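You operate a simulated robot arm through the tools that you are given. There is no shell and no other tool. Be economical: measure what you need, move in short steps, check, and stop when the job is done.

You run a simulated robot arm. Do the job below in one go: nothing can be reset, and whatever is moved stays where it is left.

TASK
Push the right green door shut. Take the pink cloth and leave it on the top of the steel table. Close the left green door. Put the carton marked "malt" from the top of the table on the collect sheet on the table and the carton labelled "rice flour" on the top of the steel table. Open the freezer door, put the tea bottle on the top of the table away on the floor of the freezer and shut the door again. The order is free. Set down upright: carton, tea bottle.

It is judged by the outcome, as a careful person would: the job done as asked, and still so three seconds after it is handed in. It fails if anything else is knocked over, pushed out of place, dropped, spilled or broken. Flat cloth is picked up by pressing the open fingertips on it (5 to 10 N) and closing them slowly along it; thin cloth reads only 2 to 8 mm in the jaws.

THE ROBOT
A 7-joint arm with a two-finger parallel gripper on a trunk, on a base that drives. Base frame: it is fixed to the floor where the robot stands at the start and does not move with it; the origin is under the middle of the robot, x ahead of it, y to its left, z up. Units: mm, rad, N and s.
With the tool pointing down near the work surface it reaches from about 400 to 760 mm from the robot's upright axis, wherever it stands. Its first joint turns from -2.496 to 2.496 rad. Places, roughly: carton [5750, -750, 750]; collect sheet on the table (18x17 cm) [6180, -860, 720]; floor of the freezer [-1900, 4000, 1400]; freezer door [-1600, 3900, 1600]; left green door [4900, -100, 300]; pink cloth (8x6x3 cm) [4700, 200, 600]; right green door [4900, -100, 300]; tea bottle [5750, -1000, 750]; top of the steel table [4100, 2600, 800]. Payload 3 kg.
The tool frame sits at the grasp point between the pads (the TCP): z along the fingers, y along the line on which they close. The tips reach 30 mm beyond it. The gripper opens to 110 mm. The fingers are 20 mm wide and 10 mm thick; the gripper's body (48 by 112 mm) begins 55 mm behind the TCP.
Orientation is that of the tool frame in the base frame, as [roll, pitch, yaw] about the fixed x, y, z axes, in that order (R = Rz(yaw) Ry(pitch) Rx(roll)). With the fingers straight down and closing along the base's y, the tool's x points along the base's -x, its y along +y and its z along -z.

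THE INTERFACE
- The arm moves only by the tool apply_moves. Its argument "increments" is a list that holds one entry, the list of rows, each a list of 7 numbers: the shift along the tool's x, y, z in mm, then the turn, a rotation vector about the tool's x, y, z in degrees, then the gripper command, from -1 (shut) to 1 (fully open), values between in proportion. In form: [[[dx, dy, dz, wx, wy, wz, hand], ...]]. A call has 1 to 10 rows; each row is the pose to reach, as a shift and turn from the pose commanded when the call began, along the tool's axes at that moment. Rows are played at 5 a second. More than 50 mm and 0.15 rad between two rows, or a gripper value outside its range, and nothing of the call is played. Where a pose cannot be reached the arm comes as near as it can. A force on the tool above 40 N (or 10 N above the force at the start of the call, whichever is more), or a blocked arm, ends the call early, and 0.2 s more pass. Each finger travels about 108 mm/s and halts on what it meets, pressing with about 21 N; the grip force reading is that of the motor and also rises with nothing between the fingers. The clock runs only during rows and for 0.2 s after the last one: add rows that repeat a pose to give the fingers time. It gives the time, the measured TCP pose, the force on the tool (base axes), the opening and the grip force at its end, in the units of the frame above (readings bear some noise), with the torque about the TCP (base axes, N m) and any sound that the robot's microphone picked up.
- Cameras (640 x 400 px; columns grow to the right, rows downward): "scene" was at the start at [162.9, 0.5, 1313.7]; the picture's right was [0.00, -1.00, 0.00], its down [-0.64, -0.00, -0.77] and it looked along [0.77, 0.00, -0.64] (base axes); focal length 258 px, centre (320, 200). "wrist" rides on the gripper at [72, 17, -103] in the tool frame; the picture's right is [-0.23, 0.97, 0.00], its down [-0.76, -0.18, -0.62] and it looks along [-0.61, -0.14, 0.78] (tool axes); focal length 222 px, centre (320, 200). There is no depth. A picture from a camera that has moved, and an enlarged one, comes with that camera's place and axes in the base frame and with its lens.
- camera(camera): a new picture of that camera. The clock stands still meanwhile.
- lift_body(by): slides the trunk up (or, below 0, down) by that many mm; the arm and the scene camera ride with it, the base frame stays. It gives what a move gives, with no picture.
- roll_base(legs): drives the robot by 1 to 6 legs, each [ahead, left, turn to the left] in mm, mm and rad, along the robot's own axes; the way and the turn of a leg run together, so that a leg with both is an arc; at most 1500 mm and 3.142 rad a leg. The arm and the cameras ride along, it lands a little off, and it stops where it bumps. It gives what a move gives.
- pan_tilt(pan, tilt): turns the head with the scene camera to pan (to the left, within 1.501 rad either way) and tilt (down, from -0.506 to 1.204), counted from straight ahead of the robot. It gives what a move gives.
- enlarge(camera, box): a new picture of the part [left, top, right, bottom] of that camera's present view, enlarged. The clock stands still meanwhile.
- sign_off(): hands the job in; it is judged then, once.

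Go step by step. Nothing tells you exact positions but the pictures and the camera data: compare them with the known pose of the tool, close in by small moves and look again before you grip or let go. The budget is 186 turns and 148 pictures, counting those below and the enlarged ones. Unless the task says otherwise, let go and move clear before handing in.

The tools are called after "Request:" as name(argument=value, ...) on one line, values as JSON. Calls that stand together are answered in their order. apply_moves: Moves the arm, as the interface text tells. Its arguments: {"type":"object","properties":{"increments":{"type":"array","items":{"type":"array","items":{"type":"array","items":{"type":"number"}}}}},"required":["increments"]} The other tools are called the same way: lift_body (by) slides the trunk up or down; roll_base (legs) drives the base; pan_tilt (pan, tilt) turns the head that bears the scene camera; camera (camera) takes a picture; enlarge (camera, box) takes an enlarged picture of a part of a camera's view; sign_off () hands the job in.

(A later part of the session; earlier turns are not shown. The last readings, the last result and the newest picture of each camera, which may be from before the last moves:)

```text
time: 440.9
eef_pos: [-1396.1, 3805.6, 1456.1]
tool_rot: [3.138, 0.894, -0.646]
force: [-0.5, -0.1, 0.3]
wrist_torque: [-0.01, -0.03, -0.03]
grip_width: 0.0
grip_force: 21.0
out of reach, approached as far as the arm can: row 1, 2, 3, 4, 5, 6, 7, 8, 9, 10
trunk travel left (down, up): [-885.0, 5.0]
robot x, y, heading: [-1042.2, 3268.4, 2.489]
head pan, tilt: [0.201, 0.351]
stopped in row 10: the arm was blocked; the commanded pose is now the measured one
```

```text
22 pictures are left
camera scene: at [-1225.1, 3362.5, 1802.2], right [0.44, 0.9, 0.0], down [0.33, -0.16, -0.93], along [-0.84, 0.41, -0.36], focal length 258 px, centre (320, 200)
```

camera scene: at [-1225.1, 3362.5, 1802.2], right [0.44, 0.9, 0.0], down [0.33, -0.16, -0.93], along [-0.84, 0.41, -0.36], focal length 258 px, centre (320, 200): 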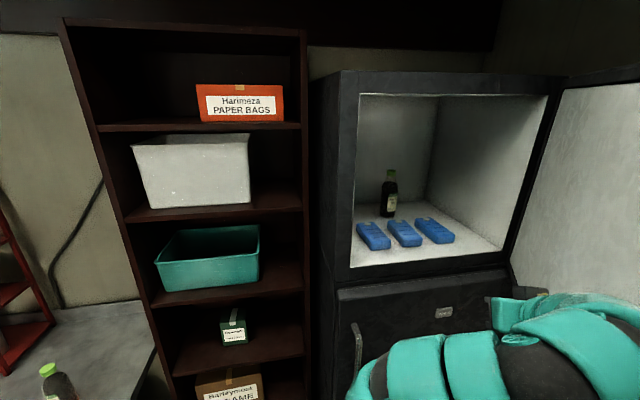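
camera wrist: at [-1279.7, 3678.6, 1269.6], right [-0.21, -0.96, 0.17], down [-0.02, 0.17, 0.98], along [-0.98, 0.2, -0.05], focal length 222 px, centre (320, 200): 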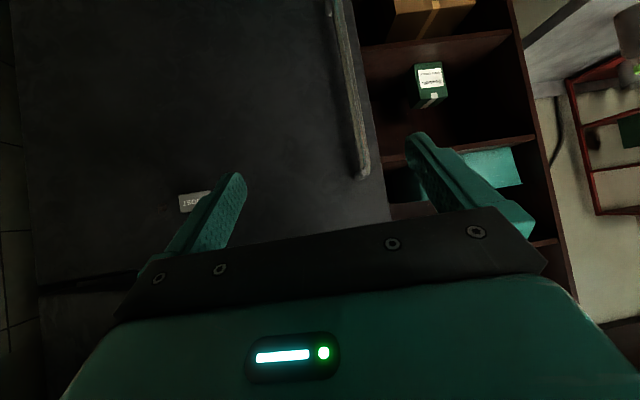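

The door is open past 90°. There is room on the freezer floor at the right, beside the blue packs. Now I withdraw the hand and fetch the bottle from the bench.

Request:
apply_moves(increments=[[[11, 41, -14, 0, 0, 0, 1], [22, 82, -27, 0, 0, 0, 1], [33, 123, -41, 0, 0, 0, 1], [44, 165, -55, 0, 0, 0, 1], [55, 207, -68, 0, 0, 0, 1], [66, 248, -82, 0, 0, 0, 1], [77, 290, -96, 0, 0, 0, 1]]])

Request:
roll_base(legs=[[-232, 613, 0], [0, 0, 0.377]])

```text
time: 442.7
eef_pos: [-1470.8, 3502.6, 1451.8]
tool_rot: [3.141, 0.895, -0.653]
force: [-0.2, 0.3, -0.3]
wrist_torque: [-0.01, 0.0, -0.04]
grip_width: 109.8
grip_force: 0.1
out of reach, approached as far as the arm can: row 1, 2, 3, 4, 5
trunk travel left (down, up): [-885.0, 5.0]
robot x, y, heading: [-1039.8, 3271.4, 2.505]
head pan, tilt: [0.201, 0.351]
stopped in row 7: the arm was blocked; the commanded pose is now the measured one
```

```text
time: 447.5
eef_pos: [-1678.2, 2698.5, 1461.3]
tool_rot: [3.119, 0.914, -0.283]
force: [-0.1, 0.6, -0.2]
wrist_torque: [0.02, 0.02, -0.02]
grip_width: 110.0
grip_force: 0.1
trunk travel left (down, up): [-885.0, 5.0]
robot x, y, heading: [-1214.0, 2636.3, 2.886]
head pan, tilt: [0.201, 0.351]
```

Request:
roll_base(legs=[[272, 3, -0.02]])

Request:
apply_moves(increments=[[[32, -4, 28, 0, 0, 0, 1], [64, -8, 57, 0, 0, 0, 1], [97, -12, 86, 0, 0, 0, 1], [130, -16, 114, 0, 0, 0, 1], [162, -20, 143, 0, 0, 0, 1], [194, -24, 171, 0, 0, 0, 1], [227, -28, 200, 0, 0, 0, 1], [259, -32, 228, 0, 0, 0, 1], [291, -36, 257, 0, 0, 0, 1], [320, -39, 283, 0, 0, 0, 1]]])

Request:
camera(camera="wrist")

```text
time: 449.4
eef_pos: [-1941.4, 2775.7, 1460.0]
tool_rot: [3.119, 0.91, -0.299]
force: [0.3, -0.4, -0.4]
wrist_torque: [0.02, -0.04, -0.02]
grip_width: 110.1
grip_force: 0.0
trunk travel left (down, up): [-885.0, 5.0]
robot x, y, heading: [-1479.0, 2700.5, 2.872]
head pan, tilt: [0.201, 0.351]
```

```text
time: 451.6
eef_pos: [-1957.6, 2813.3, 1034.7]
tool_rot: [3.118, 0.913, -0.3]
force: [0.7, 0.4, -0.7]
wrist_torque: [-0.02, -0.01, -0.02]
grip_width: 110.1
grip_force: 0.1
out of reach, approached as far as the arm can: row 2, 3, 4, 5, 6, 7, 8
trunk travel left (down, up): [-885.0, 5.0]
robot x, y, heading: [-1477.9, 2699.6, 2.873]
head pan, tilt: [0.201, 0.351]
```

```text
21 pictures are left
camera wrist: at [-1842.7, 2761.5, 1040.4], right [-0.4, -0.89, 0.19], down [0.08, 0.18, 0.98], along [-0.91, 0.41, 0.0], focal length 222 px, centre (320, 200)
```

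wrist: 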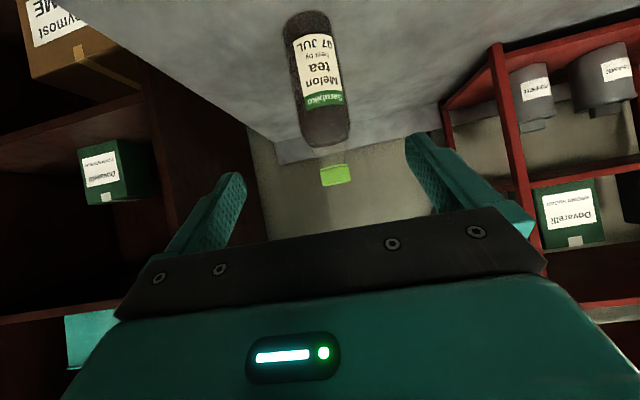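

Request:
apply_moves(increments=[[[1, 6, 40, 1.3, 0, 0, 1], [2, 6, 82, 1.3, 0, 0, 1], [3, 6, 124, 1.3, 0, 0, 1], [5, 6, 155, 1.3, 0, 0, 1], [5, 6, 173, 1.3, 0, 0, 1], [5, 6, 173, 1.3, 0, 0, 1]]])

Request:
camera(camera="wrist")

```text
time: 453.0
eef_pos: [-2089.8, 2844.0, 923.5]
tool_rot: [3.141, 0.911, -0.3]
force: [0.6, -0.2, -0.4]
wrist_torque: [0.01, 0.02, -0.02]
grip_width: 110.1
grip_force: 0.1
trunk travel left (down, up): [-885.0, 5.0]
robot x, y, heading: [-1476.8, 2704.5, 2.869]
head pan, tilt: [0.201, 0.351]
```

```text
20 pictures are left
camera wrist: at [-1974.1, 2789.5, 930.0], right [-0.42, -0.89, 0.18], down [0.08, 0.16, 0.98], along [-0.9, 0.43, 0.0], focal length 222 px, centre (320, 200)
```

wrist: 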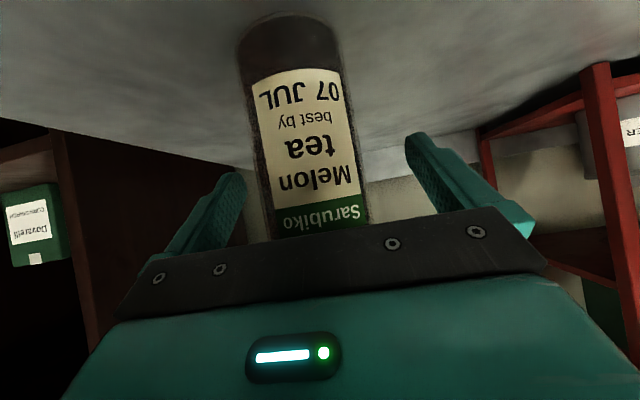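

Request:
apply_moves(increments=[[[0, 0, 0, 0, 0, 0, 0.4], [0, 0, 0, 0, 0, 0, 0], [0, 0, 0, 0, 0, 0, -1], [0, 0, 0, 0, 0, 0, -1], [-16, 0, -12, 0, 0, 0, -1], [-47, 0, -37, 0, 0, 0, -1], [-79, 0, -61, 0, 0, 0, -1], [-105, 0, -95, 0, 0, 0, -1], [-95, 0, -135, 0, 0, 0, -1], [-90, 0, -180, 0, 0, 0, -1]]])

Request:
roll_base(legs=[[-260, 0, 0]])

```text
time: 455.2
eef_pos: [-2004.8, 2817.0, 1106.2]
tool_rot: [3.14, 0.912, -0.299]
force: [0.6, 0.1, -4.5]
wrist_torque: [0.0, 0.01, 0.04]
grip_width: 60.1
grip_force: 20.9
trunk travel left (down, up): [-885.0, 5.0]
robot x, y, heading: [-1478.5, 2700.3, 2.87]
head pan, tilt: [0.201, 0.351]
```

```text
time: 457.1
eef_pos: [-1755.1, 2748.9, 1106.2]
tool_rot: [-3.141, 0.911, -0.298]
force: [0.0, 0.3, -4.5]
wrist_torque: [0.02, 0.01, 0.03]
grip_width: 59.9
grip_force: 21.5
trunk travel left (down, up): [-885.0, 5.0]
robot x, y, heading: [-1227.2, 2637.5, 2.863]
head pan, tilt: [0.201, 0.351]
```

Bottle in hand. Raising it to freezer height and driving back in front of the freezer.

Request:
apply_moves(increments=[[[-34, 0, -26, 0, 0, 0, -1], [-68, 0, -53, 0, 0, 0, -1], [-102, 0, -79, 0, 0, 0, -1], [-136, 0, -106, 0, 0, 0, -1], [-170, 0, -132, 0, 0, 0, -1], [-204, 0, -159, 0, 0, 0, -1], [-238, 0, -185, 0, 0, 0, -1], [-272, 0, -212, 0, 0, 0, -1], [-306, 0, -238, 0, 0, 0, -1], [-340, 0, -265, 0, 0, 0, -1]]])

Request:
roll_base(legs=[[0, 0, -0.463], [500, -720, 0]])

Request:
pan_tilt(pan=0, tilt=0.5)

Request:
camera(camera="scene")

```text
time: 459.3
eef_pos: [-1754.5, 2748.2, 1537.4]
tool_rot: [3.141, 0.912, -0.297]
force: [0.6, -0.5, -3.9]
wrist_torque: [0.0, -0.02, -0.01]
grip_width: 60.3
grip_force: 21.3
out of reach, approached as far as the arm can: row 2, 3, 4, 5, 6
trunk travel left (down, up): [-885.0, 5.0]
robot x, y, heading: [-1230.3, 2636.3, 2.87]
head pan, tilt: [0.201, 0.351]
```

```text
time: 465.3
eef_pos: [-1538.0, 3846.0, 1536.1]
tool_rot: [3.141, 0.912, -0.762]
force: [-0.4, 0.5, -4.7]
wrist_torque: [-0.05, -0.07, 0.04]
grip_width: 60.4
grip_force: 20.8
trunk travel left (down, up): [-885.0, 5.0]
robot x, y, heading: [-1117.3, 3505.7, 2.411]
head pan, tilt: [0.201, 0.351]
```

```text
time: 466.0
eef_pos: [-1537.0, 3844.7, 1535.5]
tool_rot: [3.141, 0.911, -0.761]
force: [-0.3, 0.6, -3.7]
wrist_torque: [0.0, -0.01, 0.01]
grip_width: 60.2
grip_force: 20.4
trunk travel left (down, up): [-885.0, 5.0]
robot x, y, heading: [-1116.9, 3505.4, 2.407]
head pan, tilt: [0.0, 0.499]
```

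```text
19 pictures are left
camera scene: at [-1246.4, 3621.7, 1791.2], right [0.67, 0.74, 0.0], down [0.36, -0.32, -0.88], along [-0.65, 0.59, -0.48], focal length 258 px, centre (320, 200)
```

scene: 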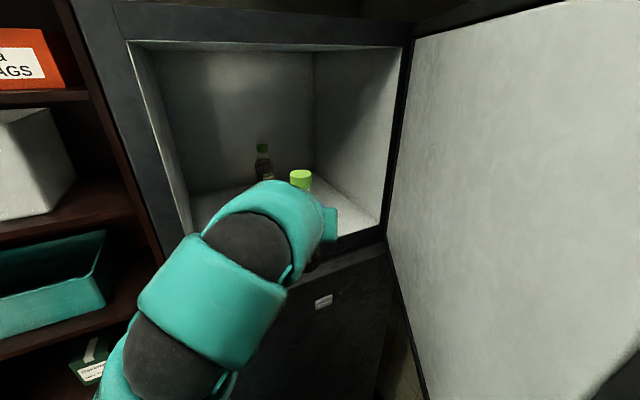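

Request:
camera(camera="wrist")

```text
18 pictures are left
camera wrist: at [-1458.1, 3745.2, 1543.0], right [-0.77, -0.61, 0.18], down [0.14, 0.11, 0.98], along [-0.62, 0.79, 0.0], focal length 222 px, centre (320, 200)
```

wrist: 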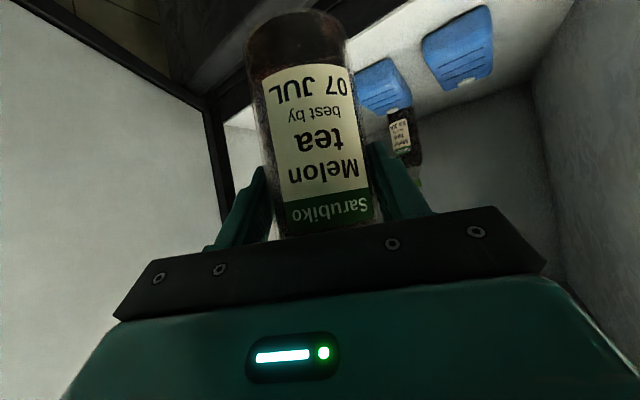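

The door is only ~60–65° open, so I keep my body further left: moving the base to the left-front of the freezer and turning slightly right.

Request:
roll_base(legs=[[225, 149, 0], [0, 0, -0.25]])

Request:
camera(camera="scene")

```text
time: 467.1
eef_pos: [-1582.9, 3844.6, 1540.9]
tool_rot: [-3.138, 0.919, -0.766]
force: [-0.9, -0.3, -4.2]
wrist_torque: [0.0, -0.01, -0.02]
grip_width: 60.3
grip_force: 20.1
trunk travel left (down, up): [-885.0, 5.0]
robot x, y, heading: [-1168.9, 3512.2, 2.401]
head pan, tilt: [0.0, 0.499]
stopped in leg 1: the robot was blocked; the commanded pose is now the measured one
```

```text
17 pictures are left
camera scene: at [-1292.9, 3616.4, 1792.6], right [0.67, 0.74, 0.0], down [0.35, -0.32, -0.88], along [-0.65, 0.59, -0.47], focal length 258 px, centre (320, 200)
```

scene: 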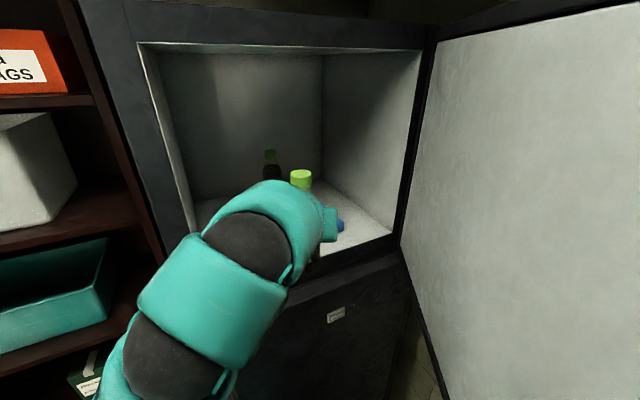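

Request:
pan_tilt(pan=0.9, tilt=0.75)

Request:
camera(camera="scene")

```text
time: 468.3
eef_pos: [-1584.2, 3844.4, 1540.6]
tool_rot: [-3.14, 0.922, -0.764]
force: [0.3, -0.1, -3.4]
wrist_torque: [-0.04, 0.02, 0.01]
grip_width: 60.4
grip_force: 20.9
trunk travel left (down, up): [-885.0, 5.0]
robot x, y, heading: [-1172.1, 3514.2, 2.407]
head pan, tilt: [0.901, 0.75]
```

```text
16 pictures are left
camera scene: at [-1305.5, 3543.2, 1770.5], right [-0.16, 0.99, 0.01], down [0.67, 0.12, -0.73], along [-0.73, -0.11, -0.68], focal length 258 px, centre (320, 200)
```

scene: 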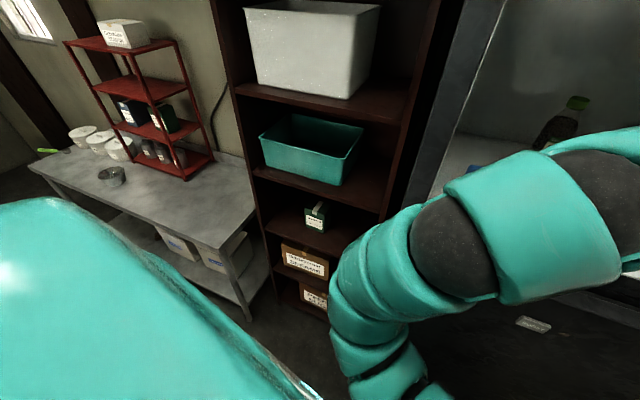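

The elbow bends forward below the hand and touched the fridge front, so I shouldn't go closer; instead I move sideways to the right (any touch just swings the door further open).

Request:
roll_base(legs=[[-15, 0, 0], [59, -116, 0]])

Request:
pan_tilt(pan=0.0, tilt=0.6)

Request:
camera(camera="scene")

```text
time: 469.6
eef_pos: [-1558.2, 3866.5, 1543.0]
tool_rot: [3.14, 0.921, -0.765]
force: [0.9, 1.0, -5.2]
wrist_torque: [-0.03, 0.01, 0.05]
grip_width: 60.3
grip_force: 21.3
trunk travel left (down, up): [-885.0, 5.0]
robot x, y, heading: [-1152.4, 3536.8, 2.403]
head pan, tilt: [0.901, 0.75]
stopped in leg 2: the robot was blocked; the commanded pose is now the measured one
```

```text
time: 470.8
eef_pos: [-1560.2, 3863.0, 1542.3]
tool_rot: [-3.141, 0.921, -0.761]
force: [-0.1, 0.6, -4.1]
wrist_torque: [-0.03, -0.02, 0.0]
grip_width: 60.5
grip_force: 20.7
trunk travel left (down, up): [-885.0, 5.0]
robot x, y, heading: [-1152.1, 3537.4, 2.404]
head pan, tilt: [0.0, 0.6]
```

```text
15 pictures are left
camera scene: at [-1265.5, 3636.7, 1783.8], right [0.67, 0.74, 0.0], down [0.41, -0.37, -0.83], along [-0.62, 0.56, -0.56], focal length 258 px, centre (320, 200)
```

scene: 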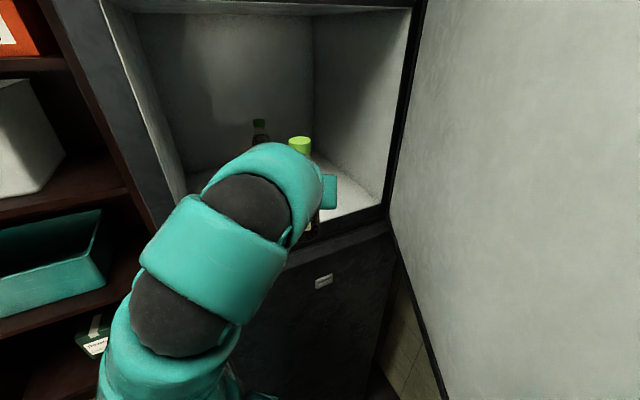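

My body is now at the door edge. I'll first extend the arm toward the right-front spot of the freezer floor, which straightens the elbow, then nudge the base.

Request:
apply_moves(increments=[[[-20, -10, 26, 0, 0, 0, -1], [-40, -20, 53, 0, 0, 0, -1], [-60, -30, 79, 0, 0, 0, -1], [-81, -40, 106, 0, 0, 0, -1], [-101, -50, 132, 0, 0, 0, -1], [-121, -60, 159, 0, 0, 0, -1]]])

Request:
camera(camera="scene")

```text
time: 472.2
eef_pos: [-1678.1, 4061.6, 1530.6]
tool_rot: [3.141, 0.907, -0.763]
force: [-0.8, 1.0, -4.0]
wrist_torque: [-0.06, -0.04, 0.01]
grip_width: 60.5
grip_force: 21.2
trunk travel left (down, up): [-885.0, 5.0]
robot x, y, heading: [-1149.7, 3536.7, 2.41]
head pan, tilt: [0.0, 0.6]
```

```text
14 pictures are left
camera scene: at [-1283.9, 3655.7, 1781.3], right [0.67, 0.74, 0.0], down [0.42, -0.38, -0.82], along [-0.61, 0.55, -0.57], focal length 258 px, centre (320, 200)
```

scene: 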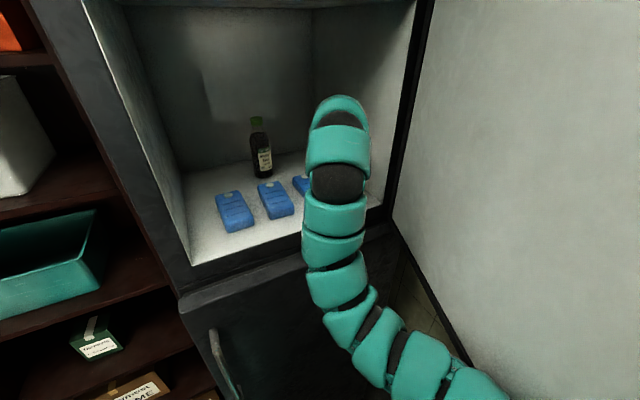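

The arm reached well. Shifting right toward the wall side, clear of the packs.

Request:
apply_moves(increments=[[[-4, -12, 5, 0, 0, 0, -1], [-8, -23, 10, 0, 0, 0, -1], [-12, -34, 15, 0, 0, 0, -1], [-15, -45, 19, 0, 0, 0, -1], [-15, -45, 19, 0, 0, 0, -1]]])

Request:
camera(camera="wrist")

```text
time: 473.4
eef_pos: [-1661.2, 4104.2, 1534.6]
tool_rot: [-3.141, 0.909, -0.759]
force: [0.2, -0.9, -4.0]
wrist_torque: [0.02, -0.01, -0.01]
grip_width: 60.2
grip_force: 20.7
trunk travel left (down, up): [-885.0, 5.0]
robot x, y, heading: [-1151.1, 3536.2, 2.404]
head pan, tilt: [0.0, 0.6]
```

```text
13 pictures are left
camera wrist: at [-1582.5, 4004.8, 1540.9], right [-0.77, -0.61, 0.18], down [0.14, 0.11, 0.98], along [-0.62, 0.79, 0.0], focal length 222 px, centre (320, 200)
```

wrist: 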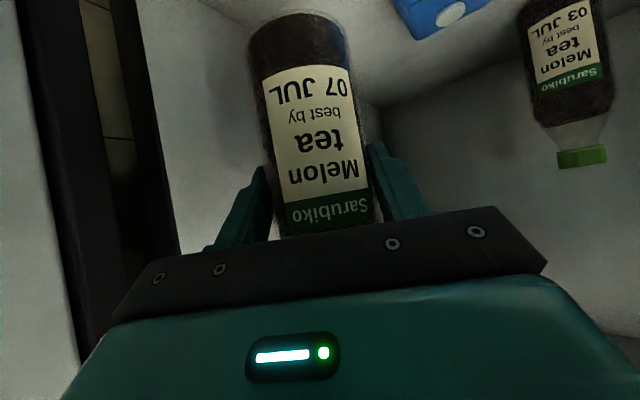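

Request:
apply_moves(increments=[[[-3, -9, 4, 0, 0, 0, -1], [9, -9, 13, 0, 0, 0, -1], [20, -9, 22, 0, 0, 0, -1], [32, -9, 31, 0, 0, 0, -1], [32, -9, 31, 0, 0, 0, -1]]])

Request:
camera(camera="wrist")

```text
time: 474.6
eef_pos: [-1658.8, 4114.7, 1490.2]
tool_rot: [-3.14, 0.911, -0.76]
force: [-0.4, -0.6, -4.1]
wrist_torque: [-0.01, 0.0, -0.03]
grip_width: 60.4
grip_force: 20.8
trunk travel left (down, up): [-885.0, 5.0]
robot x, y, heading: [-1149.6, 3532.6, 2.405]
head pan, tilt: [0.0, 0.6]
```

```text
12 pictures are left
camera wrist: at [-1579.3, 4015.4, 1496.5], right [-0.77, -0.61, 0.18], down [0.14, 0.11, 0.98], along [-0.62, 0.79, 0.0], focal length 222 px, centre (320, 200)
```

wrist: 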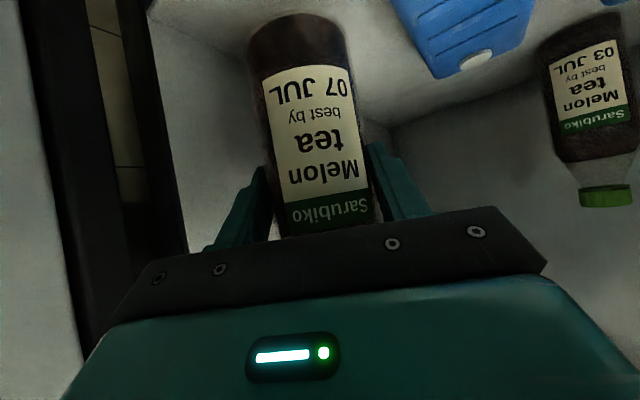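

Request:
apply_moves(increments=[[[3, 0, 2.5, 0, 0, 0, -1], [6, 0, 5, 0, 0, 0, -1], [9.5, 0, 7.4, 0, 0, 0, -1], [12.6, 0, 9.8, 0, 0, 0, -1], [12.6, 0, 9.8, 0, 0, 0, -1]]])

```text
time: 475.8
eef_pos: [-1657.5, 4115.4, 1472.7]
tool_rot: [-3.141, 0.911, -0.759]
force: [-0.2, -0.2, -4.0]
wrist_torque: [-0.01, 0.0, 0.0]
grip_width: 60.3
grip_force: 21.3
trunk travel left (down, up): [-885.0, 5.0]
robot x, y, heading: [-1150.4, 3539.4, 2.407]
head pan, tilt: [0.0, 0.6]
```

Request:
apply_moves(increments=[[[2.4, 0, 1.8, 0, 0, 0, -1], [4.7, 0, 3.7, 0, 0, 0, -1], [7, 0, 5.5, 0, 0, 0, -1], [9.5, 0, 7.4, 0, 0, 0, -1], [9.5, 0, 7.4, 0, 0, 0, -1]]])

```text
time: 477.0
eef_pos: [-1659.2, 4115.0, 1461.3]
tool_rot: [-3.139, 0.911, -0.76]
force: [0.5, -1.1, -3.9]
wrist_torque: [0.01, 0.0, 0.02]
grip_width: 60.2
grip_force: 21.0
trunk travel left (down, up): [-885.0, 5.0]
robot x, y, heading: [-1151.7, 3536.3, 2.403]
head pan, tilt: [0.0, 0.6]
```

Request:
apply_moves(increments=[[[2.4, 0, 1.8, 0, 0, 0, -1], [4.7, 0, 3.7, 0, 0, 0, -1], [7, 0, 5.5, 0, 0, 0, -1], [9.5, 0, 7.4, 0, 0, 0, -1], [9.5, 0, 7.4, 0, 0, 0, -1]]])

```text
time: 478.2
eef_pos: [-1657.4, 4114.0, 1452.8]
tool_rot: [-3.14, 0.913, -0.761]
force: [-2.2, 1.8, 13.2]
wrist_torque: [0.08, 0.19, 0.03]
grip_width: 60.1
grip_force: 21.0
trunk travel left (down, up): [-885.0, 5.0]
robot x, y, heading: [-1155.2, 3533.1, 2.409]
head pan, tilt: [0.0, 0.6]
```

Bottle rests on the freezer floor. Releasing and backing out along the tool axis.

Request:
apply_moves(increments=[[[0, 0, 0, 0, 0, 0, 0.2], [0, 0, 0, 0, 0, 0, 0.5], [0, 0, 0, 0, 0, 0, 0.6], [0, 0, 0, 0, 0, 0, 0.6], [0, 0, -30, 0, 0, 0, 0.6], [0, 0, -70, 0, 0, 0, 0.6], [0, 0, -110, 0, 0, 0, 0.6], [0, 0, -150, 0, 0, 0, 0.6]]])

Request:
camera(camera="wrist")

```text
time: 480.0
eef_pos: [-1584.9, 4042.1, 1530.6]
tool_rot: [-3.138, 0.915, -0.759]
force: [0.3, -0.4, 0.0]
wrist_torque: [0.03, 0.02, -0.02]
grip_width: 88.1
grip_force: 0.0
out of reach, approached as far as the arm can: row 8
trunk travel left (down, up): [-885.0, 5.0]
robot x, y, heading: [-1151.5, 3537.4, 2.404]
head pan, tilt: [0.0, 0.6]
```

```text
11 pictures are left
camera wrist: at [-1505.4, 3942.8, 1535.6], right [-0.77, -0.61, 0.18], down [0.14, 0.11, 0.98], along [-0.62, 0.79, 0.0], focal length 222 px, centre (320, 200)
```

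wrist: 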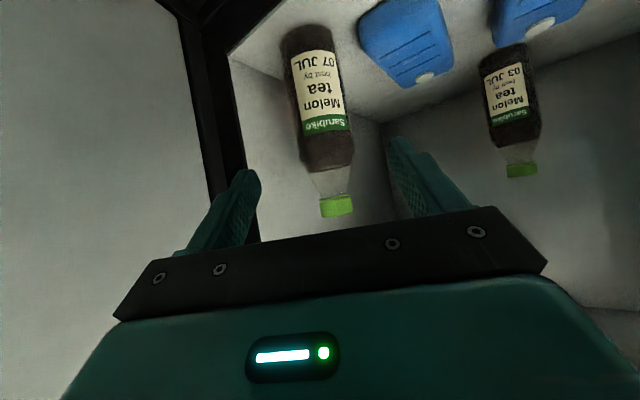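

The tea stands upright inside. Now to close the door I must get to its outer side: back out, turn north, and come up east of the door's edge.

Request:
roll_base(legs=[[-553, 655, 0], [0, 0, -0.654], [42, -160, 0]])

Request:
pan_tilt(pan=0.2, tilt=0.3)

Request:
camera(camera="scene")

```text
time: 487.4
eef_pos: [-1061.3, 3409.0, 1530.4]
tool_rot: [-3.141, 0.914, -1.422]
force: [0.4, 0.4, -0.4]
wrist_torque: [0.02, 0.01, 0.05]
grip_width: 87.9
grip_force: 0.0
trunk travel left (down, up): [-885.0, 5.0]
robot x, y, heading: [-1030.7, 2741.8, 1.743]
head pan, tilt: [0.0, 0.6]
```

```text
time: 488.2
eef_pos: [-1063.5, 3408.5, 1530.2]
tool_rot: [-3.139, 0.913, -1.423]
force: [0.0, -0.5, -0.8]
wrist_torque: [0.01, -0.01, -0.01]
grip_width: 88.2
grip_force: 0.0
trunk travel left (down, up): [-885.0, 5.0]
robot x, y, heading: [-1034.7, 2745.7, 1.745]
head pan, tilt: [0.201, 0.3]
```

```text
10 pictures are left
camera scene: at [-1082.9, 2908.1, 1809.6], right [0.93, 0.36, 0.0], down [0.11, -0.28, -0.95], along [-0.35, 0.89, -0.3], focal length 258 px, centre (320, 200)
```

scene: 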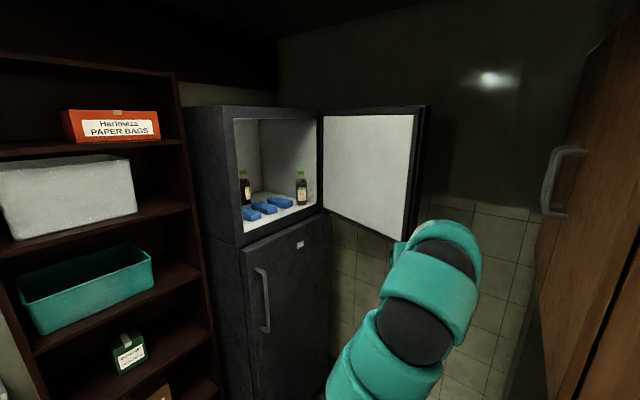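

Both bottles stand upright. I'll pinch the door's free edge (door ≈77° open) and swing it; first position the base and turn the tool toward the edge.

Request:
apply_moves(increments=[[[28, 0, -36, 0, 0, 0, 1], [61, 0, -79, 0, 0, 0, 1]]])

Request:
roll_base(legs=[[490, -92, 0]])

Request:
apply_moves(increments=[[[0, 0, 0, -6.2, 0, -4.8, 1], [0, 0, 0, -12.4, 0, -9.6, 1], [0, 0, 0, -18.6, 0, -14.4, 1], [0, 0, 0, -24.8, 0, -19.2, 1], [0, 0, 0, -31, 0, -24, 1], [0, 0, 0, -37.2, 0, -28.8, 1], [0, 0, 0, -42, 0, -32.5, 1]]])

Request:
camera(camera="wrist")

```text
refused: row 2 steps farther than a row can; nothing moved
```

```text
time: 490.6
eef_pos: [-1100.0, 3783.3, 1530.4]
tool_rot: [-3.125, 0.913, -1.388]
force: [0.5, -1.5, -0.3]
wrist_torque: [0.01, 0.05, 0.04]
grip_width: 88.0
grip_force: 0.0
trunk travel left (down, up): [-885.0, 5.0]
robot x, y, heading: [-1043.4, 3126.6, 1.77]
head pan, tilt: [0.201, 0.3]
stopped in leg 1: the robot was blocked; the commanded pose is now the measured one
```

```text
time: 492.4
eef_pos: [-1234.0, 3846.7, 1532.1]
tool_rot: [3.137, 0.897, -0.3]
force: [-3.9, -3.9, 0.1]
wrist_torque: [0.17, -0.14, -0.25]
grip_width: 109.8
grip_force: 0.1
out of reach, approached as far as the arm can: row 1, 2, 3, 4, 5, 6, 7
trunk travel left (down, up): [-885.0, 5.0]
robot x, y, heading: [-1054.8, 3181.9, 1.927]
head pan, tilt: [0.201, 0.3]
stopped in row 7: the arm was blocked; the commanded pose is now the measured one
```

```text
9 pictures are left
camera wrist: at [-1119.3, 3792.7, 1540.7], right [-0.42, -0.89, 0.18], down [0.06, 0.17, 0.98], along [-0.9, 0.43, -0.02], focal length 222 px, centre (320, 200)
```

wrist: 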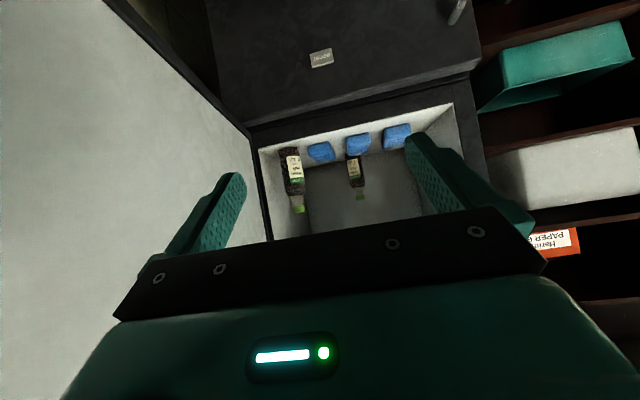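

Request:
camera(camera="scene")

```text
8 pictures are left
camera scene: at [-1159.5, 3336.4, 1809.3], right [0.85, 0.53, 0.01], down [0.17, -0.25, -0.95], along [-0.5, 0.81, -0.3], focal length 258 px, centre (320, 200)
```

scene: 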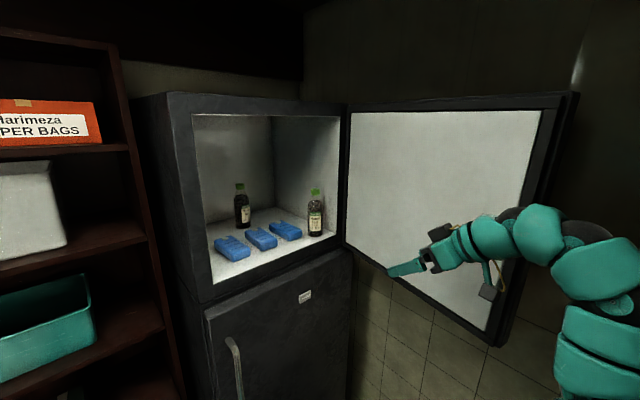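

The door is 77° open with its edge near (-1059,3938). I'll bring the hand out around that edge, with the base a bit further left.

Request:
apply_moves(increments=[[[27, 10, -34, 0, 0, 0, 1], [54, 20, -68, 0, 0, 0, 1], [81, 31, -101, 0, 0, 0, 1], [108, 41, -135, 0, 0, 0, 1], [135, 51, -169, 0, 0, 0, 1], [161, 61, -202, 0, 0, 0, 1]]])

Request:
roll_base(legs=[[90, 70, 0]])

```text
time: 494.0
eef_pos: [-1145.9, 3831.6, 1597.0]
tool_rot: [3.13, 0.887, -0.113]
force: [0.6, 0.1, 0.5]
wrist_torque: [0.02, -0.03, -0.02]
grip_width: 110.2
grip_force: 0.0
out of reach, approached as far as the arm can: row 1, 2, 3, 4, 5, 6
trunk travel left (down, up): [-885.0, 5.0]
robot x, y, heading: [-1091.9, 3254.2, 2.131]
head pan, tilt: [0.201, 0.3]
stopped in row 6: the arm was blocked; the commanded pose is now the measured one
```

```text
time: 495.2
eef_pos: [-1230.1, 3867.6, 1595.9]
tool_rot: [3.132, 0.9, -0.115]
force: [0.7, -0.2, 0.4]
wrist_torque: [-0.02, -0.04, 0.0]
grip_width: 110.1
grip_force: 0.1
trunk travel left (down, up): [-885.0, 5.0]
robot x, y, heading: [-1199.0, 3294.2, 2.122]
head pan, tilt: [0.201, 0.3]
```

The elbow bumped on the right; from this freer spot I'll back up slightly, turn right so the hand passes south of the door edge, and point the tool north.

Request:
roll_base(legs=[[-80, 40, 0], [0, 0, -0.37]])

Request:
apply_moves(increments=[[[0, 0, 0, 6, 0, 4.8, -1], [0, 0, 0, 12, 0, 9.5, -1], [0, 0, 0, 18, 0, 14.3, -1], [0, 0, 0, 24, 0, 19, -1], [0, 0, 0, 30, 0, 23.8, -1], [0, 0, 0, 36, 0, 28.6, -1], [0, 0, 0, 40, 0, 32, -1]]])

Request:
camera(camera="scene")

```text
time: 497.2
eef_pos: [-1101.2, 3785.0, 1594.7]
tool_rot: [3.126, 0.89, -0.36]
force: [0.2, 0.3, -0.7]
wrist_torque: [0.02, 0.01, 0.02]
grip_width: 109.8
grip_force: 0.1
trunk travel left (down, up): [-885.0, 5.0]
robot x, y, heading: [-1190.0, 3216.9, 1.875]
head pan, tilt: [0.201, 0.3]
stopped in leg 2: the robot was blocked; the commanded pose is now the measured one
```

```text
time: 499.0
eef_pos: [-1103.4, 3801.0, 1647.5]
tool_rot: [3.132, 0.905, -1.056]
force: [0.4, 0.1, 1.4]
wrist_torque: [-0.02, 0.03, 0.01]
grip_width: 0.0
grip_force: 20.8
out of reach, approached as far as the arm can: row 1, 2, 3, 4, 5, 6, 7
trunk travel left (down, up): [-885.0, 5.0]
robot x, y, heading: [-1186.2, 3228.1, 1.906]
head pan, tilt: [0.201, 0.3]
stopped in row 7: the arm was blocked; the commanded pose is now the measured one
```

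```text
7 pictures are left
camera scene: at [-1295.9, 3389.1, 1808.4], right [0.86, 0.51, 0.01], down [0.17, -0.26, -0.95], along [-0.49, 0.82, -0.31], focal length 258 px, centre (320, 200)
```

scene: 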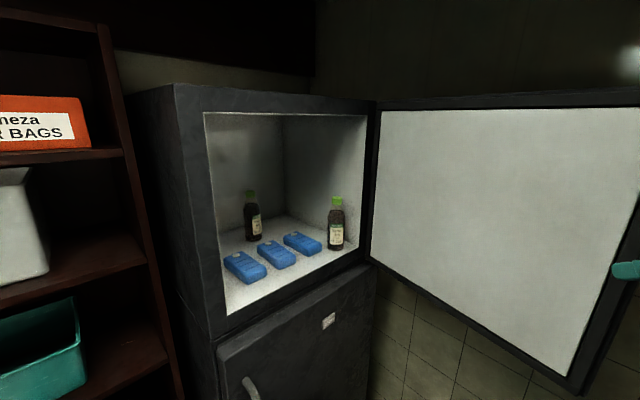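

The arm's elbow is in the way on the right. I'll back out south to free space, turn further right (heading ~75°) and put the hand straight ahead again.

Request:
roll_base(legs=[[-500, 168, 0], [0, 0, -0.6]])

Request:
apply_moves(increments=[[[-5, 34, 27, 1, 0, 1, -1], [-11, 68, 54, 2, 0, 2, -1], [-16, 102, 81, 3, 0, 3, -1], [-22, 137, 108, 5, 0, 4, -1], [-27, 171, 135, 6, 0, 5, -1], [-33, 205, 162, 7, 0, 6, -1], [-38, 239, 189, 8, 0, 6, -1]]])

```text
time: 500.7
eef_pos: [-1175.9, 3685.2, 1648.5]
tool_rot: [3.125, 0.934, -0.788]
force: [-0.6, -0.3, 1.0]
wrist_torque: [-0.04, -0.01, -0.05]
grip_width: 0.0
grip_force: 21.7
trunk travel left (down, up): [-885.0, 5.0]
robot x, y, heading: [-1139.6, 3125.9, 2.189]
head pan, tilt: [0.201, 0.3]
stopped in leg 1: the robot was blocked; the commanded pose is now the measured one
```

```text
time: 502.5
eef_pos: [-1357.9, 3869.9, 1621.6]
tool_rot: [3.12, 0.93, -1.304]
force: [-0.6, -0.4, 0.4]
wrist_torque: [0.0, -0.03, -0.03]
grip_width: 0.0
grip_force: 20.9
out of reach, approached as far as the arm can: row 1, 2, 3, 4, 5, 6, 7
trunk travel left (down, up): [-885.0, 5.0]
robot x, y, heading: [-1137.6, 3124.8, 2.187]
head pan, tilt: [0.201, 0.3]
stopped in row 7: the arm was blocked; the commanded pose is now the measured one
```

Request:
pan_tilt(pan=-1.1, tilt=0.35)

Request:
camera(camera="scene")

```text
time: 503.9
eef_pos: [-1354.7, 3868.7, 1624.0]
tool_rot: [3.116, 0.93, -1.305]
force: [0.4, 0.6, -0.1]
wrist_torque: [0.01, 0.03, 0.02]
grip_width: 0.0
grip_force: 20.7
trunk travel left (down, up): [-885.0, 5.0]
robot x, y, heading: [-1140.2, 3127.2, 2.186]
head pan, tilt: [-1.1, 0.351]
```

```text
6 pictures are left
camera scene: at [-1141.4, 3274.8, 1804.9], right [0.88, -0.47, 0.0], down [-0.16, -0.3, -0.94], along [0.44, 0.83, -0.34], focal length 258 px, centre (320, 200)
```

scene: 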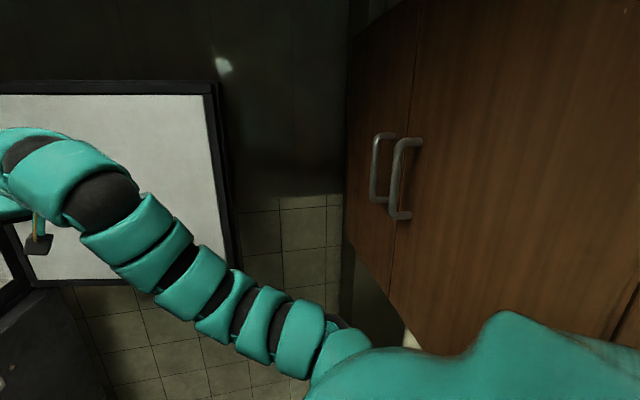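

The wall cabinet on the right (above the mixer) is what keeps blocking my shoulder. I'll lower the trunk so hand and shoulders pass under cabinet and door, then rise on the door's outer side.

Request:
lift_body(by=-400)

Request:
lift_body(by=-140)

Request:
roll_base(legs=[[-100, 0, 0], [0, 0, -0.41]])

```text
time: 507.8
eef_pos: [-1355.6, 3869.5, 1223.1]
tool_rot: [3.118, 0.933, -1.306]
force: [-0.1, -0.9, -0.7]
wrist_torque: [0.03, 0.01, -0.01]
grip_width: 0.0
grip_force: 21.4
trunk travel left (down, up): [-485.0, 405.0]
robot x, y, heading: [-1135.2, 3128.0, 2.183]
head pan, tilt: [-1.1, 0.351]
```

```text
time: 509.4
eef_pos: [-1356.8, 3870.0, 1083.0]
tool_rot: [3.116, 0.932, -1.305]
force: [-0.9, -0.6, 0.3]
wrist_torque: [0.0, 0.01, 0.02]
grip_width: 0.0
grip_force: 20.4
trunk travel left (down, up): [-345.0, 545.0]
robot x, y, heading: [-1137.7, 3124.8, 2.183]
head pan, tilt: [-1.1, 0.351]
```

```text
time: 511.8
eef_pos: [-981.8, 3812.9, 1084.3]
tool_rot: [3.118, 0.931, -1.718]
force: [0.3, 0.1, 0.2]
wrist_torque: [0.0, 0.0, 0.04]
grip_width: 0.0
grip_force: 21.0
trunk travel left (down, up): [-345.0, 545.0]
robot x, y, heading: [-1077.5, 3045.1, 1.772]
head pan, tilt: [-1.1, 0.351]
```

Request:
roll_base(legs=[[160, -66, 0]])

Request:
pan_tilt(pan=-0.1, tilt=-0.05)

Request:
camera(camera="scene")

```text
time: 513.3
eef_pos: [-947.4, 3982.9, 1082.9]
tool_rot: [3.118, 0.931, -1.717]
force: [0.9, -0.3, 0.5]
wrist_torque: [0.0, 0.0, -0.02]
grip_width: 0.1
grip_force: 21.0
trunk travel left (down, up): [-345.0, 545.0]
robot x, y, heading: [-1047.0, 3215.0, 1.767]
head pan, tilt: [-1.1, 0.351]
```

```text
time: 514.5
eef_pos: [-948.2, 3982.6, 1083.2]
tool_rot: [3.118, 0.933, -1.719]
force: [0.3, 0.3, 0.6]
wrist_torque: [-0.01, 0.01, -0.01]
grip_width: 0.0
grip_force: 21.0
trunk travel left (down, up): [-345.0, 545.0]
robot x, y, heading: [-1046.2, 3213.4, 1.769]
head pan, tilt: [-0.099, -0.051]
```

```text
5 pictures are left
camera scene: at [-1072.8, 3381.1, 1301.8], right [1.0, 0.1, 0.0], down [-0.01, 0.05, -1.0], along [-0.1, 0.99, 0.05], focal length 258 px, centre (320, 200)
```

scene: 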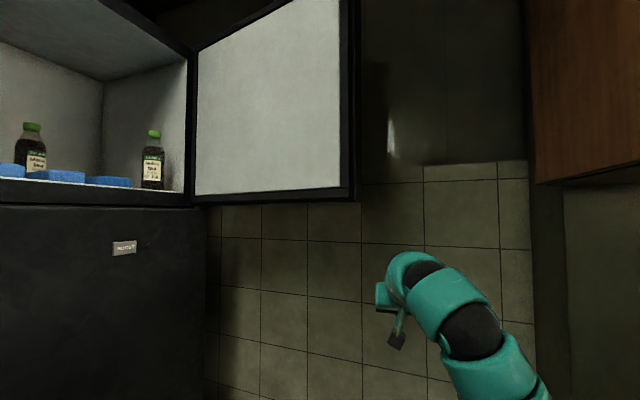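

Excellent: the hand is just right of (outside) the open door, below it. Raising it beside the door and then sweeping left.

Request:
lift_body(by=340)

Request:
roll_base(legs=[[0, 0, 0.3]])

```text
time: 518.1
eef_pos: [-948.5, 3982.3, 1310.6]
tool_rot: [3.116, 0.932, -1.718]
force: [0.2, -0.3, 0.4]
wrist_torque: [-0.01, 0.02, 0.0]
grip_width: 0.0
grip_force: 21.2
trunk travel left (down, up): [-572.0, 318.0]
robot x, y, heading: [-1046.3, 3216.7, 1.772]
head pan, tilt: [-0.099, -0.051]
stopped: the arm was blocked; the commanded pose is now the measured one
```

```text
time: 519.0
eef_pos: [-977.0, 3976.1, 1313.8]
tool_rot: [3.109, 0.932, -1.684]
force: [-0.4, 0.5, -0.4]
wrist_torque: [0.0, 0.01, -0.01]
grip_width: 0.0
grip_force: 21.6
trunk travel left (down, up): [-572.0, 318.0]
robot x, y, heading: [-1047.2, 3209.5, 1.831]
head pan, tilt: [-0.099, -0.051]
stopped in leg 1: the force on the tool passed its limit at 69 N (the readings are from after the stop); the commanded pose is now the measured one
```

Request:
apply_moves(increments=[[[-13, -4, -10, 0, 0, 0, -1], [-27, -4, -20, 0, 0, 0, -1], [-40, -4, -30, 0, 0, 0, -1], [-40, 4, -30, 0, 0, 0, -1], [-40, 12, -30, 0, 0, 0, -1], [-40, 20, -30, 0, 0, 0, -1], [-40, 28, -30, 0, 0, 0, -1], [-40, 36, -30, 0, 0, 0, -1], [-40, 44, -30, 0, 0, 0, -1], [-40, 52, -30, 0, 0, 0, -1]]])

```text
time: 520.1
eef_pos: [-968.8, 4004.0, 1335.6]
tool_rot: [3.113, 0.931, -1.698]
force: [-1.5, 0.3, 0.4]
wrist_torque: [-0.02, -0.01, 0.01]
grip_width: 0.2
grip_force: 21.0
out of reach, approached as far as the arm can: row 1, 2, 3, 4, 5
trunk travel left (down, up): [-572.0, 318.0]
robot x, y, heading: [-1046.9, 3211.5, 1.831]
head pan, tilt: [-0.099, -0.051]
stopped in row 5: the force on the tool passed its limit at 47 N (the readings are from after the stop); the commanded pose is now the measured one
```

Request:
camera(camera="scene")

```text
4 pictures are left
camera scene: at [-1073.9, 3367.9, 1530.6], right [0.99, 0.16, 0.0], down [-0.01, 0.06, -1.0], along [-0.16, 0.99, 0.06], focal length 258 px, centre (320, 200)
```

scene: 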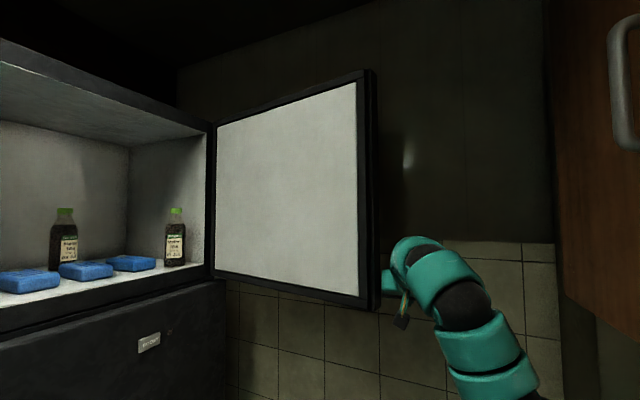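

The palm is pressing on the door's end face; it must be further north to catch the outer corner. Adjusting: hand right/back a little, base forward, then push left slowly.

Request:
apply_moves(increments=[[[0, -10, 0, 0, 0, 0, -1], [0, -22, 0, 0, 0, 0, -1], [14, -22, -18, 0, 0, 0, -1], [27, -22, -36, 0, 0, 0, -1]]])

Request:
lift_body(by=-15)

Request:
roll_base(legs=[[94, -35, 0]])

```text
time: 521.1
eef_pos: [-951.2, 3988.2, 1319.3]
tool_rot: [3.111, 0.932, -1.695]
force: [0.1, -0.5, -1.1]
wrist_torque: [0.0, -0.02, 0.01]
grip_width: 0.0
grip_force: 21.0
out of reach, approached as far as the arm can: row 3, 4
trunk travel left (down, up): [-572.0, 318.0]
robot x, y, heading: [-1045.8, 3212.0, 1.832]
head pan, tilt: [-0.099, -0.051]
```

```text
time: 521.7
eef_pos: [-956.8, 3993.3, 1301.2]
tool_rot: [3.121, 0.929, -1.685]
force: [0.5, -0.4, 0.5]
wrist_torque: [-0.01, -0.05, 0.0]
grip_width: 0.0
grip_force: 20.6
trunk travel left (down, up): [-557.0, 333.0]
robot x, y, heading: [-1042.9, 3210.9, 1.827]
head pan, tilt: [-0.099, -0.051]
```

```text
time: 522.9
eef_pos: [-945.8, 4093.8, 1300.0]
tool_rot: [3.121, 0.926, -1.687]
force: [-0.7, 0.9, -0.1]
wrist_torque: [0.0, -0.01, 0.0]
grip_width: 0.0
grip_force: 22.0
trunk travel left (down, up): [-557.0, 333.0]
robot x, y, heading: [-1036.9, 3309.0, 1.831]
head pan, tilt: [-0.099, -0.051]
```

Request:
lift_body(by=50)

Request:
apply_moves(increments=[[[0, 12, 0, 0, 0, 0, -1], [0, 24, 0, 0, 0, 0, -1], [0, 34, 0, 0, 0, 0, -1], [0, 44, 0, 0, 0, 0, -1], [0, 54, 0, 0, 0, 0, -1], [0, 64, 0, 0, 0, 0, -1], [0, 74, 0, 0, 0, 0, -1], [0, 84, 0, 0, 0, 0, -1], [0, 94, 0, 0, 0, 0, -1], [0, 104, 0, 0, 0, 0, -1]]])

```text
time: 524.0
eef_pos: [-945.3, 4091.7, 1315.7]
tool_rot: [3.119, 0.93, -1.689]
force: [0.0, -0.2, 0.0]
wrist_torque: [0.03, -0.02, 0.01]
grip_width: 0.0
grip_force: 21.2
trunk travel left (down, up): [-572.0, 318.0]
robot x, y, heading: [-1037.6, 3309.3, 1.835]
head pan, tilt: [-0.099, -0.051]
stopped: the arm was blocked; the commanded pose is now the measured one
```

```text
time: 526.4
eef_pos: [-934.6, 4140.6, 1321.9]
tool_rot: [3.102, 0.937, -1.838]
force: [-0.4, -0.6, -0.3]
wrist_torque: [0.01, 0.01, -0.02]
grip_width: 0.1
grip_force: 20.6
trunk travel left (down, up): [-572.0, 318.0]
robot x, y, heading: [-1033.4, 3355.9, 1.707]
head pan, tilt: [-0.099, -0.051]
stopped in row 10: the arm was blocked; the commanded pose is now the measured one
```

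Request:
roll_base(legs=[[0, 0, 0.2]])

Request:
camera(camera="scene")

```text
time: 527.1
eef_pos: [-932.4, 4143.4, 1320.8]
tool_rot: [3.102, 0.936, -1.853]
force: [-0.5, 0.7, -0.6]
wrist_torque: [0.0, 0.04, -0.02]
grip_width: 0.0
grip_force: 20.7
trunk travel left (down, up): [-572.0, 318.0]
robot x, y, heading: [-1030.6, 3350.8, 1.721]
head pan, tilt: [-0.099, -0.051]
stopped in leg 1: the robot was blocked; the commanded pose is now the measured one
```

```text
3 pictures are left
camera scene: at [-1044.4, 3520.1, 1529.7], right [1.0, 0.05, 0.0], down [-0.01, 0.05, -1.0], along [-0.05, 1.0, 0.05], focal length 258 px, centre (320, 200)
```

scene: 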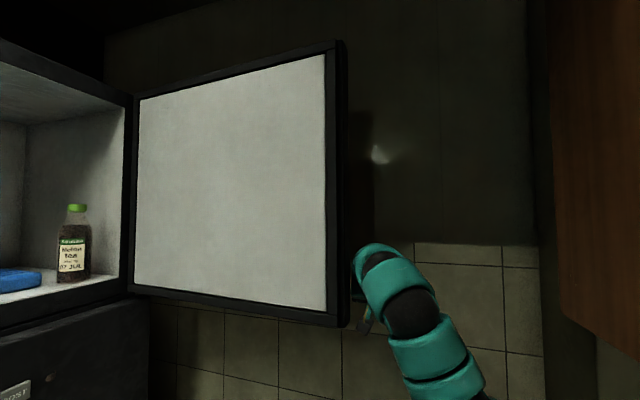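

Pushing sideways just turns my base, so I need a pulling hook: I'll swing the hand to point west behind the door, then pull toward me.

Request:
apply_moves(increments=[[[2, 3, -3, -6.4, 0, -4.7, -1], [5, 6, -6, -12.9, 0, -9.5, -1], [7, 9, -10, -19.3, 0, -14.2, -1], [10, 12, -13, -25.8, 0, -19, -1], [12, 15, -16, -32.2, 0, -23.7, -1], [14, 18, -19, -38.7, 0, -28.4, -1], [17, 21, -22, -45.1, 0, -33.2, -1], [19, 24, -26, -51.6, 0, -37.9, -1], [22, 27, -29, -58, 0, -42.7, -1], [24, 30, -32, -64.5, 0, -47.4, -1]]])

```text
time: 529.3
eef_pos: [-980.3, 4112.4, 1320.0]
tool_rot: [3.133, 0.954, -0.42]
force: [0.2, 0.2, 0.2]
wrist_torque: [0.02, -0.01, 0.01]
grip_width: 0.2
grip_force: 20.9
trunk travel left (down, up): [-572.0, 318.0]
robot x, y, heading: [-1034.1, 3355.6, 1.722]
head pan, tilt: [-0.099, -0.051]
```

Request:
apply_moves(increments=[[[-24, 0, -17, 0, 0, 0, -1], [-49, 0, -35, 0, 0, 0, -1], [-58, 20, -23, -4, 0, -3, -1], [-66, 40, -11, -8, 0, -6, -1], [-74.5, 60, 1, -12, 0, -8.7, -1]]])

Request:
apply_moves(increments=[[[0, 10, 0, 0, 0, 0, -1], [0, 20, -1, 0, 0, 0, -1], [1, 30, -1, 0, 0, 0, -1], [1, 40, -2, 0, 0, 0, -1], [2, 50, -2, 0, 0, 0, -1], [2, 60, -3, 0, 0, 0, -1], [2, 70, -3, 0, 0, 0, -1], [3, 80, -4, 0, 0, 0, -1], [3, 90, -4, 0, 0, 0, -1], [4, 100, -5, 0, 0, 0, -1]]])

```text
time: 530.5
eef_pos: [-1037.3, 4060.9, 1332.0]
tool_rot: [3.141, 0.957, -0.16]
force: [20.3, -8.2, 13.1]
wrist_torque: [-0.37, 0.73, 0.93]
grip_width: 0.0
grip_force: 21.3
out of reach, approached as far as the arm can: row 2, 3, 4, 5
trunk travel left (down, up): [-572.0, 318.0]
robot x, y, heading: [-1031.1, 3352.2, 1.719]
head pan, tilt: [-0.099, -0.051]
```

```text
time: 532.7
eef_pos: [-1046.2, 3960.0, 1332.5]
tool_rot: [3.137, 0.955, -0.159]
force: [-0.1, 0.4, 0.4]
wrist_torque: [-0.02, 0.03, -0.01]
grip_width: 0.1
grip_force: 21.3
trunk travel left (down, up): [-572.0, 318.0]
robot x, y, heading: [-1034.0, 3348.1, 1.721]
head pan, tilt: [-0.099, -0.051]
```

Request:
camera(camera="scene")

```text
2 pictures are left
camera scene: at [-1050.7, 3522.2, 1529.0], right [1.0, 0.05, 0.0], down [0.0, 0.05, -1.0], along [-0.05, 1.0, 0.05], focal length 258 px, centre (320, 200)
```

scene: 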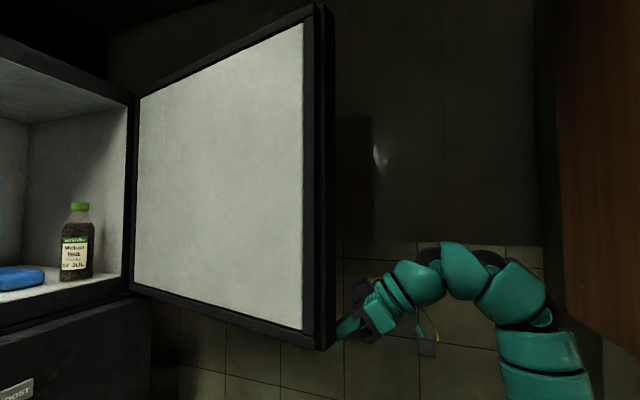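

It works: the finger hooks the outer corner and the door is swinging shut. I'll keep pulling by driving the base back and left along the arc.

Request:
roll_base(legs=[[-94, 82, 0], [-88, 120, 0]])

```text
time: 535.0
eef_pos: [-1221.4, 3747.5, 1332.3]
tool_rot: [3.138, 0.954, -0.158]
force: [-0.4, -0.2, -0.3]
wrist_torque: [-0.01, -0.01, -0.03]
grip_width: 0.0
grip_force: 21.1
trunk travel left (down, up): [-572.0, 318.0]
robot x, y, heading: [-1206.0, 3142.9, 1.72]
head pan, tilt: [-0.099, -0.051]
```

Request:
lift_body(by=60)

Request:
apply_moves(increments=[[[-17, 0, 24, 0, 0, 0, -1], [-35, 0, 49, 0, 0, 0, -1], [-52, 0, 73, 0, 0, 0, -1], [-69, 0, 98, 0, 0, 0, -1], [-87, 0, 122, 0, 0, 0, -1], [-104, 0, 147, 0, 0, 0, -1], [-121, 0, 171, 0, 0, 0, -1], [-139, 0, 196, 0, 0, 0, -1], [-156, 0, 220, 0, 0, 0, -1], [-173, 0, 245, 0, 0, 0, -1]]])

```text
time: 535.6
eef_pos: [-1217.8, 3748.6, 1361.1]
tool_rot: [3.127, 0.936, -0.165]
force: [1.5, 0.0, -7.9]
wrist_torque: [-0.11, -0.2, -0.04]
grip_width: 0.2
grip_force: 21.1
trunk travel left (down, up): [-606.0, 284.0]
robot x, y, heading: [-1205.4, 3141.2, 1.725]
head pan, tilt: [-0.099, -0.051]
stopped: the force on the tool passed its limit at 69 N (the readings are from after the stop); the commanded pose is now the measured one
```

```text
time: 535.9
eef_pos: [-1229.2, 3741.5, 1360.7]
tool_rot: [3.135, 0.927, -0.148]
force: [12.8, -22.9, -4.1]
wrist_torque: [-0.19, -0.17, 0.35]
grip_width: 0.0
grip_force: 21.1
trunk travel left (down, up): [-606.0, 284.0]
robot x, y, heading: [-1205.9, 3138.0, 1.716]
head pan, tilt: [-0.099, -0.051]
stopped in row 1: the force on the tool passed its limit at 56 N (the readings are from after the stop); the commanded pose is now the measured one
```

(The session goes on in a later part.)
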